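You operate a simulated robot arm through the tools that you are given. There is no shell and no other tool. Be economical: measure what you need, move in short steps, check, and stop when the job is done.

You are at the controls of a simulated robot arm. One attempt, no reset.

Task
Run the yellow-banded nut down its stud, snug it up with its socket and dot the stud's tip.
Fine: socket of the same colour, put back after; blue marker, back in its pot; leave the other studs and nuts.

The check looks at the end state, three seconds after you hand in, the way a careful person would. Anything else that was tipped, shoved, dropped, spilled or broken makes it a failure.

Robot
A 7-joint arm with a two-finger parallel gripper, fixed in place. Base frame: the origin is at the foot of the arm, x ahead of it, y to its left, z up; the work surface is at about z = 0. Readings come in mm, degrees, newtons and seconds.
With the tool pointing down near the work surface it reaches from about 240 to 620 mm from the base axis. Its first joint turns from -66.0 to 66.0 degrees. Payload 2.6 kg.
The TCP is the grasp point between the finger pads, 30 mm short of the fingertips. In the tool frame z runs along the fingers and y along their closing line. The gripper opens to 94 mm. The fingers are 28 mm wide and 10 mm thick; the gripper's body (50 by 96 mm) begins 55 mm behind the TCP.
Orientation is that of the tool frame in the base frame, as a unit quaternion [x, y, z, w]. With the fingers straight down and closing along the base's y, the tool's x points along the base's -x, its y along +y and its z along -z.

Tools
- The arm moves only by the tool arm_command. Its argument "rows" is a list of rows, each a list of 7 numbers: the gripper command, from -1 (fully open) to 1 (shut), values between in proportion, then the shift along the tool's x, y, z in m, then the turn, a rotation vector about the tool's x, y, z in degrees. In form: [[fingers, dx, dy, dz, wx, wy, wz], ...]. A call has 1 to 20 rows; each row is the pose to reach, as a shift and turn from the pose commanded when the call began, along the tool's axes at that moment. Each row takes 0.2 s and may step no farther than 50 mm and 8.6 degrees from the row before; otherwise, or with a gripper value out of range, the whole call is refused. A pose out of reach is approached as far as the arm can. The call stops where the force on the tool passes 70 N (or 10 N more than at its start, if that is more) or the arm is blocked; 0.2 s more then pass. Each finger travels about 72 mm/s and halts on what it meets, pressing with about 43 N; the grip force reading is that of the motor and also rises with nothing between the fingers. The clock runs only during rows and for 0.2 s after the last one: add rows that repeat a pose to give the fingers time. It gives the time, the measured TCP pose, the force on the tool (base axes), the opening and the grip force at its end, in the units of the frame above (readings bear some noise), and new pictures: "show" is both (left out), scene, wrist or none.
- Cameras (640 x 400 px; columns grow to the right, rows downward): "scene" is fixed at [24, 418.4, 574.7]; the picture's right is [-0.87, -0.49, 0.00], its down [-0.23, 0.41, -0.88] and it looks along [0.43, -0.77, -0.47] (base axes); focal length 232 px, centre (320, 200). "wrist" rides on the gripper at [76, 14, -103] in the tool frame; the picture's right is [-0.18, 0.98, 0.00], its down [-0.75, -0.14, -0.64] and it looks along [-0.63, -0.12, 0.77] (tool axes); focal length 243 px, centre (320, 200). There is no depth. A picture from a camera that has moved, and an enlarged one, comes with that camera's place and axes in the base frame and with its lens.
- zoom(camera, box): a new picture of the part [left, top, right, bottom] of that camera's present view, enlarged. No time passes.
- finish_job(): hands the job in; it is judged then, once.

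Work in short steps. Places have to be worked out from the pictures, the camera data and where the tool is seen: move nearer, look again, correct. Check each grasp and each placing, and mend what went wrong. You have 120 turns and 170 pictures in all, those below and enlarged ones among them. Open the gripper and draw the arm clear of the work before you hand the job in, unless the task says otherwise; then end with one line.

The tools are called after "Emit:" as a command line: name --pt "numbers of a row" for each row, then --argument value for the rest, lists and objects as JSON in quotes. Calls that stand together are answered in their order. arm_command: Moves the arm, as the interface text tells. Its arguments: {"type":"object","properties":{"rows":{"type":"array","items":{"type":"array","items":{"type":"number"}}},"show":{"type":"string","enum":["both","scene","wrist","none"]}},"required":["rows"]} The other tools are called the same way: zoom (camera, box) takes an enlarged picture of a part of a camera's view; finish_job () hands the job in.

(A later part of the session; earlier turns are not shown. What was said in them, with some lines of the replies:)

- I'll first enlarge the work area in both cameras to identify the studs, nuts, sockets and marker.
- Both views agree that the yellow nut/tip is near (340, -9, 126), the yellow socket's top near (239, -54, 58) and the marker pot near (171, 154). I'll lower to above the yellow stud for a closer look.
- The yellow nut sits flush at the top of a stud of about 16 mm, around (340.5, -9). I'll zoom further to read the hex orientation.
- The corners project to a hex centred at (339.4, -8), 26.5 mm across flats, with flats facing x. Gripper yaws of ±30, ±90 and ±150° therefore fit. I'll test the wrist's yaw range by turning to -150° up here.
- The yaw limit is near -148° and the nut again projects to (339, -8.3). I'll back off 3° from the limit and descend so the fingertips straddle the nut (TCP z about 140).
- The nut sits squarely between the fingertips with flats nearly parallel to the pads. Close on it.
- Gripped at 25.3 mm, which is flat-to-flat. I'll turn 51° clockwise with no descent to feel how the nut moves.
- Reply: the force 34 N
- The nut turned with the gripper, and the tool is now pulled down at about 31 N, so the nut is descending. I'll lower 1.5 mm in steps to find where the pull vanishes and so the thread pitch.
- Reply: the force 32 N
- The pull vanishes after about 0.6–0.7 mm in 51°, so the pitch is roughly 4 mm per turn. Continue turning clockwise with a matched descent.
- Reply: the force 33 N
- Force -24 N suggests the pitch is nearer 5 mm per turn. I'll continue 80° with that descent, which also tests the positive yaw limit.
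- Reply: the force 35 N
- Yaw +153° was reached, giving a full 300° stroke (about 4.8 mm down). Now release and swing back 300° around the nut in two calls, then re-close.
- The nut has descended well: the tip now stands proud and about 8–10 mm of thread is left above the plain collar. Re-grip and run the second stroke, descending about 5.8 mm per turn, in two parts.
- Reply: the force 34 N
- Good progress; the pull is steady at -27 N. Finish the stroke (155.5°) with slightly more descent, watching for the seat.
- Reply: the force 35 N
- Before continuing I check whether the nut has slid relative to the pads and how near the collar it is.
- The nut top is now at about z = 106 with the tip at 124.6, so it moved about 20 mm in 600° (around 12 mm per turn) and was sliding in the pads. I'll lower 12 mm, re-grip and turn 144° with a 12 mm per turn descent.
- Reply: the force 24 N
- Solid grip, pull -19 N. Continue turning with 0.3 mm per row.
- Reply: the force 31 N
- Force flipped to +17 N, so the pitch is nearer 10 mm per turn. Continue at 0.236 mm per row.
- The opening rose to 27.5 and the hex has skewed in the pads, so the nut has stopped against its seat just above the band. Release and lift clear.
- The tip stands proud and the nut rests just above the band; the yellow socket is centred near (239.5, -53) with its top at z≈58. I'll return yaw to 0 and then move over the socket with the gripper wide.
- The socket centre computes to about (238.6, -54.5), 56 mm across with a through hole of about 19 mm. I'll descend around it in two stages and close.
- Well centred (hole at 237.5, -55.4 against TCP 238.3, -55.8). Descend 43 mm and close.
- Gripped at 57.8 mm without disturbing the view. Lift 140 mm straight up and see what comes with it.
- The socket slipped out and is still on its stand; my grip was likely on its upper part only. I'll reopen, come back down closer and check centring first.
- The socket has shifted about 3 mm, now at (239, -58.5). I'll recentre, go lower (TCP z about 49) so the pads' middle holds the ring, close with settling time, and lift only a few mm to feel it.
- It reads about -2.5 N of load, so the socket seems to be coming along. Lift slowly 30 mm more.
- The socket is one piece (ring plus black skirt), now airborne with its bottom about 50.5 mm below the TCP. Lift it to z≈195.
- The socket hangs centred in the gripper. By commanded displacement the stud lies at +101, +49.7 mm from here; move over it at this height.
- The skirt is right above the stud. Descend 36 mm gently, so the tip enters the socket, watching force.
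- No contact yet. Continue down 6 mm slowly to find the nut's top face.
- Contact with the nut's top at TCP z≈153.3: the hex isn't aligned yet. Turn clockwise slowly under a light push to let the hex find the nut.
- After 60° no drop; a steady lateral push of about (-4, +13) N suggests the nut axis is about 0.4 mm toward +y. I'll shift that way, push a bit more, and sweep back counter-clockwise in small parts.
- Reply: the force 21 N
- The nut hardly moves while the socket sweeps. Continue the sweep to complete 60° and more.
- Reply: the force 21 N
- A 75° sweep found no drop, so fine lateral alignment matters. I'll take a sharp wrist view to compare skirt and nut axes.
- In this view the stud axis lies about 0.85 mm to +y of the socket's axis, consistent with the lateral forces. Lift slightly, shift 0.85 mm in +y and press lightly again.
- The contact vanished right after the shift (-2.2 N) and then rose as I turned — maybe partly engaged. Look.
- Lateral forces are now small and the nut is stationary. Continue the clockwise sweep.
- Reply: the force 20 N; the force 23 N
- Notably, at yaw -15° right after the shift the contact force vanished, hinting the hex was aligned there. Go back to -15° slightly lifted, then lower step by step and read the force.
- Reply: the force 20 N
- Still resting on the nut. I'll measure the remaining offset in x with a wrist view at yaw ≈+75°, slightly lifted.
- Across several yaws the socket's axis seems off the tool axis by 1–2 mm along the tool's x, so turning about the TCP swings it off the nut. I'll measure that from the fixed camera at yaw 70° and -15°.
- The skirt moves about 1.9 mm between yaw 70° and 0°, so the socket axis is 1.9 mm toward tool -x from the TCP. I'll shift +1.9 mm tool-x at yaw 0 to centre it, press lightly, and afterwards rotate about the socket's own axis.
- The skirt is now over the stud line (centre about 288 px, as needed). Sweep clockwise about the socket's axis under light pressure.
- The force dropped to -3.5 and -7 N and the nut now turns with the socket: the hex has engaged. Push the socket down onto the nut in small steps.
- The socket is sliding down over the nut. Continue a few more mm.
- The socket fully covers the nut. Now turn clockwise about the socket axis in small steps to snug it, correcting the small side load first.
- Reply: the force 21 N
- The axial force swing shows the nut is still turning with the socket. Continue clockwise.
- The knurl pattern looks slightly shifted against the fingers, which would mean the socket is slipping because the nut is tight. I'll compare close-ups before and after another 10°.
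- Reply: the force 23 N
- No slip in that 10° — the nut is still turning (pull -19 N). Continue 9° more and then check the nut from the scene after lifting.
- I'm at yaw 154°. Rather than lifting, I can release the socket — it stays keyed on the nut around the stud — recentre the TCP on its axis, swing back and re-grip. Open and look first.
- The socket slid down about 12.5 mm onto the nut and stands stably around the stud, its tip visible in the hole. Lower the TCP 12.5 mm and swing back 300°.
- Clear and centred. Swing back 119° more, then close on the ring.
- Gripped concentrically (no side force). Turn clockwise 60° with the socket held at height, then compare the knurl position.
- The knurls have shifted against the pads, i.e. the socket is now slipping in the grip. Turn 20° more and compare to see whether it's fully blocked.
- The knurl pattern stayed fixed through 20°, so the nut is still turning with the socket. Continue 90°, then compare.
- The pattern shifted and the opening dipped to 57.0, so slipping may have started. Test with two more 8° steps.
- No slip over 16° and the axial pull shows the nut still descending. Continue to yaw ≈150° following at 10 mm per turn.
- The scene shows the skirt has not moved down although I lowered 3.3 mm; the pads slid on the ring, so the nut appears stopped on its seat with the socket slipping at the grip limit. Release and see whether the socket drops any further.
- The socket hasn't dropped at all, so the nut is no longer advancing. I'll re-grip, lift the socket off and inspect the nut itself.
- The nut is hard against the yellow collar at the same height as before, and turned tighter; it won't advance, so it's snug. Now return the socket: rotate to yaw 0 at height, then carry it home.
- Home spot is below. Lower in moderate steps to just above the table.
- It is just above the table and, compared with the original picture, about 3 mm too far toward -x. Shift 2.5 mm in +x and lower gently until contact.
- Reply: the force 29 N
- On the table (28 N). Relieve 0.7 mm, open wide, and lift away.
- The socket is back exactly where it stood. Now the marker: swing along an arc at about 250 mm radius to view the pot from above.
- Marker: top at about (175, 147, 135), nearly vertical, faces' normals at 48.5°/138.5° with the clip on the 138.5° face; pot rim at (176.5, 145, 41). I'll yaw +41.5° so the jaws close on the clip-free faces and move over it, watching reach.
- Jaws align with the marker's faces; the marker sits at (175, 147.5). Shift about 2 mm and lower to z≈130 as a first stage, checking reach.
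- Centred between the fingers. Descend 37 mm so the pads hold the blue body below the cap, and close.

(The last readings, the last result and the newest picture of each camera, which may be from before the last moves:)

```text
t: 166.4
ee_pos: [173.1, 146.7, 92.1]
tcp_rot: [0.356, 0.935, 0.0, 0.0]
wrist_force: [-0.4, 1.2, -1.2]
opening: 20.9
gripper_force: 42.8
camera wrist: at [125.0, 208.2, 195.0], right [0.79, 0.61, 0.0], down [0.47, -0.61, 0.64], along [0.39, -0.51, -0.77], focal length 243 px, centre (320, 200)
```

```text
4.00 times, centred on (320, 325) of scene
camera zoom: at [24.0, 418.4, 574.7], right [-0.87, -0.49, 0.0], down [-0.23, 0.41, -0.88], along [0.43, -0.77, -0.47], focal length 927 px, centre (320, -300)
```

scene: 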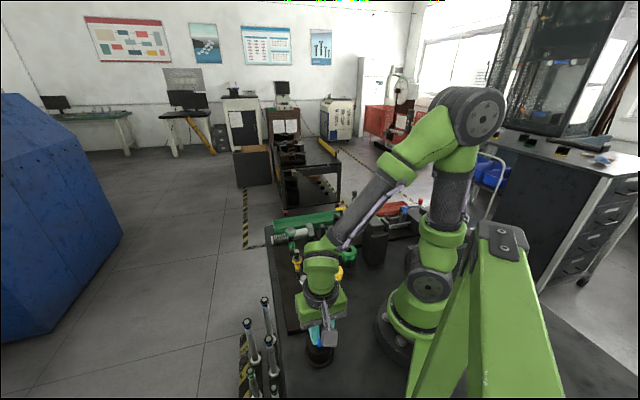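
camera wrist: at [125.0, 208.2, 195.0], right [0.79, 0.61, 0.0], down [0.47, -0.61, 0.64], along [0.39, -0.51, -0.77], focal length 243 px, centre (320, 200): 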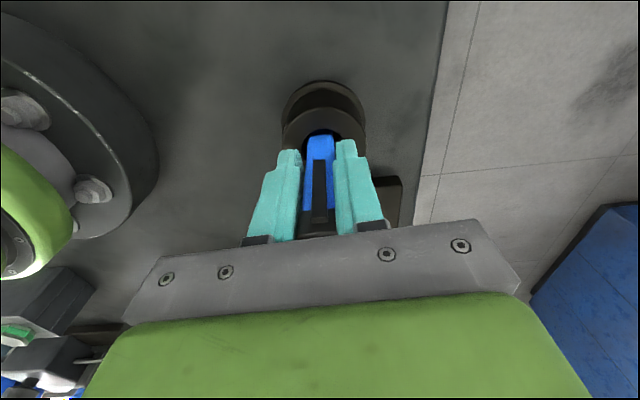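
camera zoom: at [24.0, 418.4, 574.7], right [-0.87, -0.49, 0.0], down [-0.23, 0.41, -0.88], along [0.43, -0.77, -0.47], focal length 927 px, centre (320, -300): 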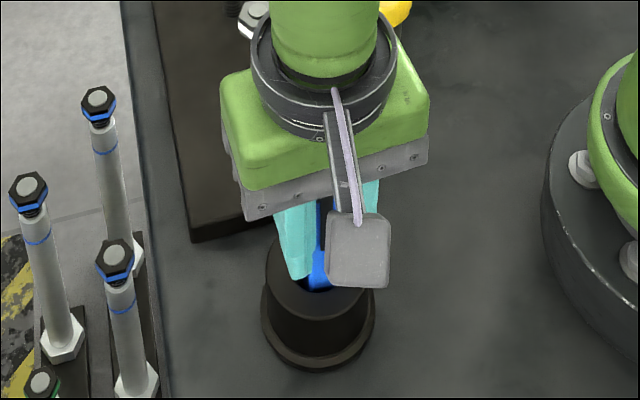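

Gripped (20.9 mm). Lift slowly straight up to see the marker's tip.

Emit:
arm_command --pt "1 0 0 -0.004 0 0 0" --pt "1 0 0 -0.01 0 0 0" --pt "1 0 0 -0.018 0 0 0" --pt "1 0 0 -0.028 0 0 0" --pt "1 0 0 -0.04 0 0 0" --pt "1 0 0 -0.055 0 0 0" --pt "1 0 0 -0.07 0 0 0" --pt "1 0 0 -0.085 0 0 0" --pt "1 0 0 -0.1 0 0 0" --pt "1 0 0 -0.115 0 0 0" --pt "1 0 0 -0.13 0 0 0" --pt "1 0 0 -0.14 0 0 0" --pt "1 0 0 -0.14 0 0 0" --show "both"

Emit:
zoom --camera "scene" --box '[280, 240, 370, 370]'

Emit:
zoom --camera "wrist" --box '[220, 60, 420, 220]'

```text
t: 169.2
ee_pos: [174.3, 145.5, 231.1]
tcp_rot: [0.355, 0.935, -0.001, 0.0]
wrist_force: [0.6, -0.4, -0.3]
opening: 20.7
gripper_force: 42.7
camera wrist: at [125.2, 207.8, 334.2], right [0.79, 0.61, 0.0], down [0.47, -0.61, 0.64], along [0.39, -0.51, -0.77], focal length 243 px, centre (320, 200)
```

scene: 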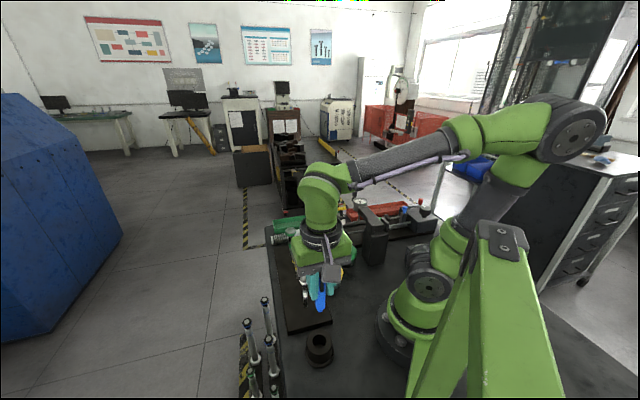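
wrist: 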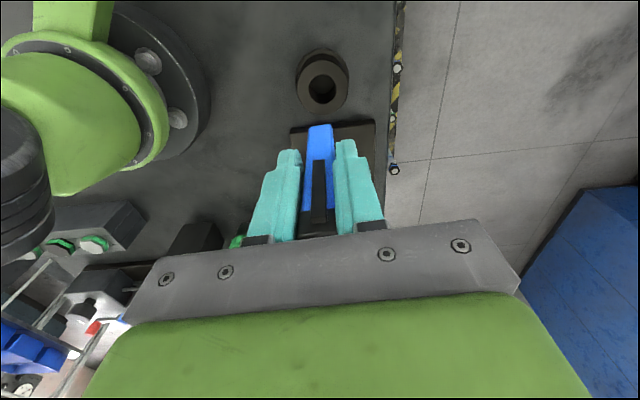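

```text
3.08 times, centred on (325, 305) of scene
camera zoom: at [24.0, 418.4, 574.7], right [-0.87, -0.49, 0.0], down [-0.23, 0.41, -0.88], along [0.43, -0.77, -0.47], focal length 713 px, centre (305, -123)
```

zoom: 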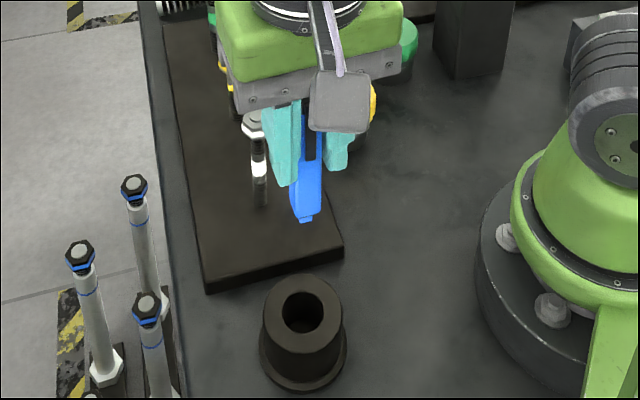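

```text
2.50 times, centred on (320, 140) of wrist
camera zoom: at [125.2, 207.8, 334.2], right [0.79, 0.61, 0.0], down [0.47, -0.61, 0.64], along [0.39, -0.51, -0.77], focal length 606 px, centre (320, 350)
```

zoom: 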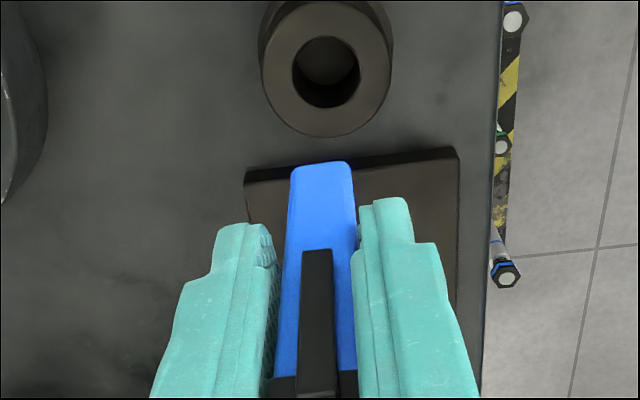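

The marker is out, with a small blue nib at the lower end. Zoom in to locate the nib relative to the TCP.

Emit:
zoom --camera "scene" --box '[305, 265, 345, 315]'

Emit:
zoom --camera "wrist" --box '[290, 100, 350, 180]'

```text
8.00 times, centred on (325, 290) of scene
camera zoom: at [24.0, 418.4, 574.7], right [-0.87, -0.49, 0.0], down [-0.23, 0.41, -0.88], along [0.43, -0.77, -0.47], focal length 1855 px, centre (280, -520)
```

zoom: 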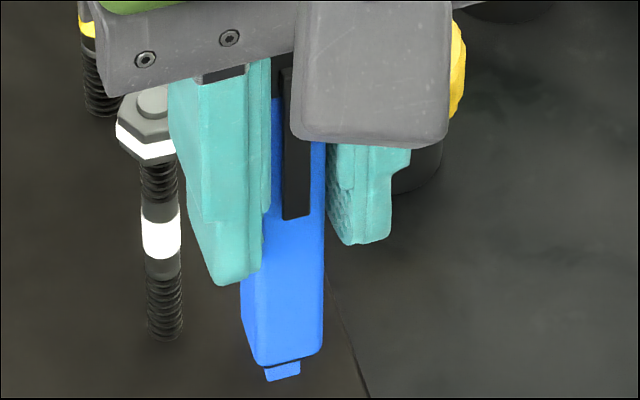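

```text
5.00 times, centred on (320, 140) of wrist
camera zoom: at [125.2, 207.8, 334.2], right [0.79, 0.61, 0.0], down [0.47, -0.61, 0.64], along [0.39, -0.51, -0.77], focal length 1213 px, centre (320, 500)
```

zoom: 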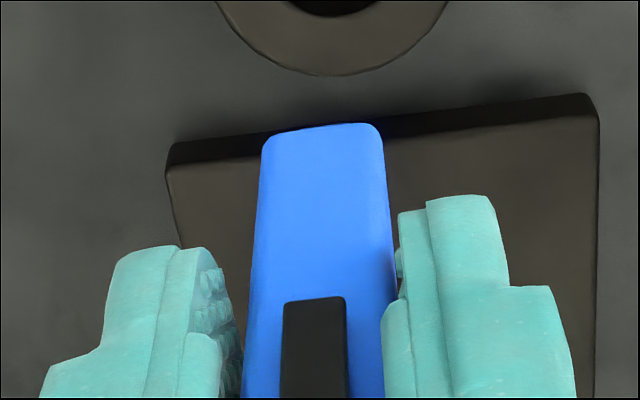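

The nib is roughly 80–90 mm below the TCP. Raise 18 mm and carry it over the yellow stud (about +165.5, -153.4 mm), keeping this yaw so both cameras can see nib and tip.

Emit:
arm_command --pt "1 0 0 -0.018 0 0 0" --pt "1 -0.015 -0.0003 -0.018 0 0 0" --pt "1 -0.04 -0.0008 -0.018 0 0 0" --pt "1 -0.065 -0.0014 -0.018 0 0 0" --pt "1 -0.09 -0.0019 -0.018 0 0 0" --pt "1 -0.115 -0.0024 -0.018 0 0 0" --pt "1 -0.14 -0.003 -0.018 0 0 0" --pt "1 -0.165 -0.0035 -0.018 0 0 0" --pt "1 -0.19 -0.004 -0.018 0 0 0" --pt "1 -0.21 -0.0045 -0.018 0 0 0" --pt "1 -0.222 -0.0048 -0.018 0 0 0" --pt "1 -0.2257 -0.0048 -0.018 0 0 0" --pt "1 -0.2257 -0.0048 -0.018 0 0 0" --show "both"

Emit:
zoom --camera "scene" --box '[270, 210, 330, 280]'

Emit:
zoom --camera "wrist" --box '[270, 80, 370, 180]'

```text
t: 172.0
ee_pos: [339.6, -7.6, 250.6]
tcp_rot: [0.357, 0.934, 0.0, 0.0]
wrist_force: [0.6, -0.1, -0.3]
opening: 20.9
gripper_force: 42.9
camera wrist: at [291.0, 53.6, 352.9], right [0.79, 0.61, 0.0], down [0.47, -0.61, 0.64], along [0.39, -0.51, -0.77], focal length 243 px, centre (320, 200)
```

scene: 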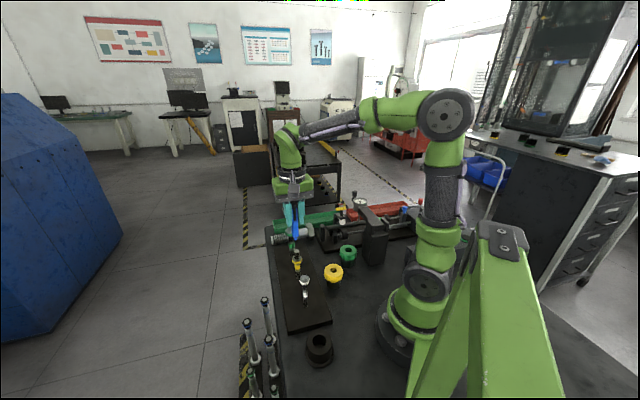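
wrist: 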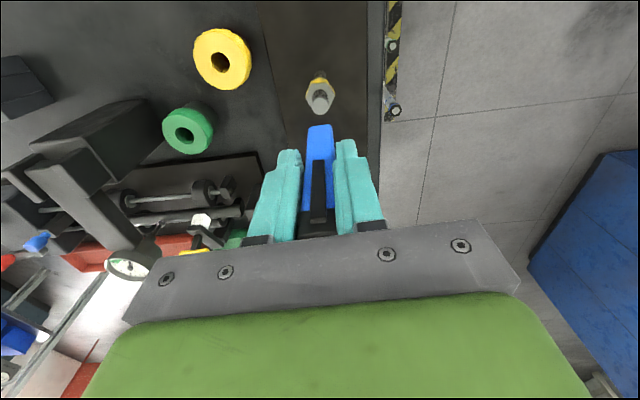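

```text
5.71 times, centred on (300, 245) of scene
camera zoom: at [24.0, 418.4, 574.7], right [-0.87, -0.49, 0.0], down [-0.23, 0.41, -0.88], along [0.43, -0.77, -0.47], focal length 1325 px, centre (434, -57)
```

zoom: 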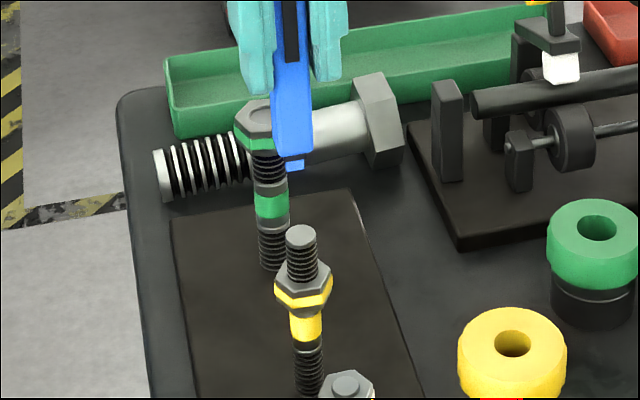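

```text
refused: no pictures are left
```

The picture budget is used up, so the rest goes by readings. From the last view the nib sits about 1.5 mm left of the stud line, which with the jaws centring tool-y means about 5 mm toward tool -x; I'll shift +5 mm tool-x and descend toward the tip, stopping short of contact.

Emit:
arm_command --pt "1 0.0025 0 0 0 0 0" --pt "1 0.005 0 0.005 0 0 0" --pt "1 0.005 0 0.015 0 0 0" --pt "1 0.005 0 0.024 0 0 0" --pt "1 0.005 0 0.028 0 0 0" --pt "1 0.005 0 0.028 0 0 0" --show "none"

```text
t: 173.4
ee_pos: [334.5, -3.3, 222.8]
tcp_rot: [0.356, 0.934, 0.0, 0.001]
wrist_force: [0.2, 0.2, -0.6]
opening: 21.0
gripper_force: 43.2
no pictures are left
```

No contact at z≈222, as expected. Step down 1 mm per row, a few rows at a time, watching the vertical force.

Emit:
arm_command --pt "1 0 0 0.001 0 0 0" --pt "1 0 0 0.002 0 0 0" --pt "1 0 0 0.003 0 0 0" --pt "1 0 0 0.004 0 0 0" --show "none"

```text
t: 174.4
ee_pos: [334.2, -2.8, 217.1]
tcp_rot: [0.355, 0.935, 0.0, 0.0]
wrist_force: [0.3, 0.6, -1.4]
opening: 21.0
gripper_force: 42.9
no pictures are left
```

Emit:
arm_command --pt "1 0 0 0.0007 0 0 0" --pt "1 0 0 0.0014 0 0 0" --pt "1 0 0 0.002 0 0 0" --show "none"

```text
t: 175.2
ee_pos: [335.9, -4.8, 216.0]
tcp_rot: [0.356, 0.934, 0.001, 0.0]
wrist_force: [0.9, -0.9, 0.2]
opening: 21.0
gripper_force: 42.8
no pictures are left
```

Emit:
arm_command --pt "1 0 0 0.0007 0 0 0" --pt "1 0 0 0.0014 0 0 0" --pt "1 0 0 0.002 0 0 0" --show "none"

```text
t: 176.0
ee_pos: [334.9, -4.9, 214.1]
tcp_rot: [0.356, 0.934, 0.0, 0.0]
wrist_force: [0.2, 0.2, -0.3]
opening: 21.0
gripper_force: 43.0
no pictures are left
```

Emit:
arm_command --pt "1 0 0 0.0007 0 0 0" --pt "1 0 0 0.0014 0 0 0" --pt "1 0 0 0.002 0 0 0" --show "none"

```text
t: 176.8
ee_pos: [334.6, -3.5, 211.6]
tcp_rot: [0.356, 0.934, -0.001, 0.0]
wrist_force: [0.4, 0.1, -1.0]
opening: 21.0
gripper_force: 43.3
no pictures are left
```

Emit:
arm_command --pt "1 0 0 0.0005 0 0 0" --pt "1 0 0 0.001 0 0 0" --pt "1 0 0 0.0015 0 0 0" --show "none"

```text
t: 177.6
ee_pos: [334.8, -4.5, 210.0]
tcp_rot: [0.355, 0.935, 0.001, 0.001]
wrist_force: [-2.1, -1.2, 8.1]
opening: 20.9
gripper_force: 43.3
no pictures are left
```

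Contact at z≈210 with 8 N, right where the nib was predicted. Hold briefly, lift, then run a no-touch check: shift 3 mm more and go down only to about 213 — if it were the body rather than the nib that touched, the nib would hit early there.

Emit:
arm_command --pt "1 0 0 0.0001 0 0 0" --pt "1 0 0 0.0001 0 0 0" --pt "1 0 0 -0.003 0 0 0" --pt "1 0 0 -0.01 0 0 0" --pt "1 0.003 0 -0.01 0 0 0" --pt "1 0.003 0 -0.006 0 0 0" --pt "1 0.003 0 -0.004 0 0 0" --pt "1 0.003 0 -0.003 0 0 0" --pt "1 0.003 0 -0.003 0 0 0" --show "none"

```text
t: 179.6
ee_pos: [333.1, -0.9, 214.2]
tcp_rot: [0.356, 0.935, 0.001, 0.001]
wrist_force: [-0.6, 1.1, -1.0]
opening: 20.9
gripper_force: 42.8
no pictures are left
```

No early contact, so the earlier touch was the nib. Lift to travel height and retrace the path to above the pot.

Emit:
arm_command --pt "1 0 0 -0.01 0 0 0" --pt "1 0 0 -0.025 0 0 0" --pt "1 0 0 -0.0365 0 0 0" --pt "1 0 0 -0.0365 0 0 0" --pt "1 0.015 0.0003 -0.0365 0 0 0" --pt "1 0.035 0.0008 -0.0365 0 0 0" --pt "1 0.06 0.0013 -0.0365 0 0 0" --pt "1 0.085 0.0019 -0.0365 0 0 0" --pt "1 0.11 0.0024 -0.0365 0 0 0" --pt "1 0.135 0.0029 -0.0365 0 0 0" --pt "1 0.16 0.0035 -0.0365 0 0 0" --pt "1 0.185 0.004 -0.0365 0 0 0" --pt "1 0.205 0.0045 -0.0365 0 0 0" --pt "1 0.2145 0.0048 -0.0365 0 0 0" --pt "1 0.2177 0.0048 -0.0365 0 0 0" --pt "1 0.2177 0.0048 -0.0365 0 0 0" --pt "1 0.2177 0.0048 -0.0365 0 0 0" --show "none"

```text
t: 183.2
ee_pos: [174.7, 146.7, 249.1]
tcp_rot: [0.355, 0.935, -0.001, 0.0]
wrist_force: [0.0, 0.8, -0.5]
opening: 20.8
gripper_force: 42.9
no pictures are left
```

Back over the pot at the same readings. Lower until the nib is just above the rim.

Emit:
arm_command --pt "1 0 0 0.015 0 0 0" --pt "1 0 0 0.035 0 0 0" --pt "1 0 0 0.055 0 0 0" --pt "1 0 0 0.075 0 0 0" --pt "1 0 0 0.095 0 0 0" --pt "1 0 0 0.11 0 0 0" --pt "1 0 0 0.116 0 0 0" --pt "1 0 0 0.116 0 0 0" --show "none"

Emit:
arm_command --pt "1 0 0 0.003 0 0 0" --pt "1 0 0 0.006 0 0 0" --pt "1 0 0 0.009 0 0 0" --pt "1 0 0 0.012 0 0 0" --show "none"

```text
t: 185.0
ee_pos: [174.4, 146.6, 134.2]
tcp_rot: [0.356, 0.934, 0.0, 0.0]
wrist_force: [-0.4, 0.0, -0.7]
opening: 20.9
gripper_force: 43.0
no pictures are left
```

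```text
t: 186.0
ee_pos: [174.1, 145.3, 121.2]
tcp_rot: [0.356, 0.935, 0.0, 0.0]
wrist_force: [0.9, -0.1, -1.5]
opening: 20.9
gripper_force: 43.3
no pictures are left
```

The nib is inside the pot with no contact. Continue gently.

Emit:
arm_command --pt "1 0 0 0.003 0 0 0" --pt "1 0 0 0.006 0 0 0" --pt "1 0 0 0.009 0 0 0" --pt "1 0 0 0.012 0 0 0" --pt "1 0 0 0.015 0 0 0" --show "none"

Emit:
arm_command --pt "1 0 0 0.003 0 0 0" --pt "1 0 0 0.006 0 0 0" --pt "1 0 0 0.009 0 0 0" --pt "1 0 0 0.0115 0 0 0" --show "none"

```text
t: 187.2
ee_pos: [175.0, 146.9, 106.8]
tcp_rot: [0.356, 0.934, 0.0, 0.0]
wrist_force: [-0.5, -0.7, -0.2]
opening: 20.9
gripper_force: 42.9
no pictures are left
```

```text
t: 188.2
ee_pos: [174.9, 148.1, 94.1]
tcp_rot: [0.356, 0.935, 0.0, 0.0]
wrist_force: [0.1, -0.6, -0.7]
opening: 20.7
gripper_force: 42.9
no pictures are left
```

Emit:
arm_command --pt "1 0 0 0.001 0 0 0" --pt "1 0 0 0.002 0 0 0" --pt "1 0 0 0.003 0 0 0" --show "none"

```text
t: 189.0
ee_pos: [173.2, 147.8, 91.9]
tcp_rot: [0.356, 0.935, 0.0, 0.0]
wrist_force: [-0.4, 0.2, -0.6]
opening: 21.0
gripper_force: 43.0
no pictures are left
```

At the original grasp height, no contact force. Open as far as before, wait, and rise straight up.

Emit:
arm_command --pt "0.45 0 0 0.0003 0 0 0" --pt "0.3 0 0 0.0003 0 0 0" --pt "-0.2 0 0 0.0003 0 0 0" --pt "-0.2 0 0 0.0003 0 0 0" --pt "-0.2 0 0 0.0003 0 0 0" --show "none"

Emit:
arm_command --pt "-0.2 0 0 -0.01 0 0 0" --pt "-0.2 0 0 -0.025 0 0 0" --pt "-0.2 0 0 -0.045 0 0 0" --pt "-0.2 0 0 -0.07 0 0 0" --pt "-0.2 0 0 -0.1 0 0 0" --pt "-0.2 0 0 -0.135 0 0 0" --pt "-0.2 0 0 -0.17 0 0 0" --pt "-0.2 0 0 -0.2 0 0 0" --pt "-0.2 0 0 -0.2 0 0 0" --show "none"

```text
t: 190.2
ee_pos: [174.3, 146.5, 93.5]
tcp_rot: [0.355, 0.935, 0.0, 0.0]
wrist_force: [-0.1, 0.0, -1.0]
opening: 56.5
gripper_force: 0.1
no pictures are left
```

```text
t: 192.2
ee_pos: [173.7, 147.6, 291.7]
tcp_rot: [0.356, 0.935, 0.0, 0.0]
wrist_force: [0.8, 0.3, 0.5]
opening: 56.3
gripper_force: 0.0
no pictures are left
```

The marker was released in its pot and the arm rose freely. Move a little farther up and away, then hand in.

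Emit:
arm_command --pt "-0.2 -0.02 0 -0.03 0 0 0" --pt "-0.2 -0.04 0 -0.06 0 0 0" --pt "-0.2 -0.06 0 -0.09 0 0 0" --pt "-0.2 -0.06 0 -0.09 0 0 0" --show "none"

```text
t: 193.2
ee_pos: [215.6, 107.3, 383.0]
tcp_rot: [0.357, 0.934, 0.0, 0.0]
wrist_force: [-0.7, 0.7, 0.2]
opening: 56.6
gripper_force: 0.1
no pictures are left
```

Emit:
finish_job

```text
The job is handed in.
```

I ran the yellow-banded nut down to the collar, turned it with the yellow socket until it would go no lower, put the socket back, touched the blue marker to the stud tip and returned it to its pot; the picture budget ran out just before the marker touch, so the dot and the marker's return are judged from force and position readings only, and I inferred snugness from the nut not moving, with no torque reading.
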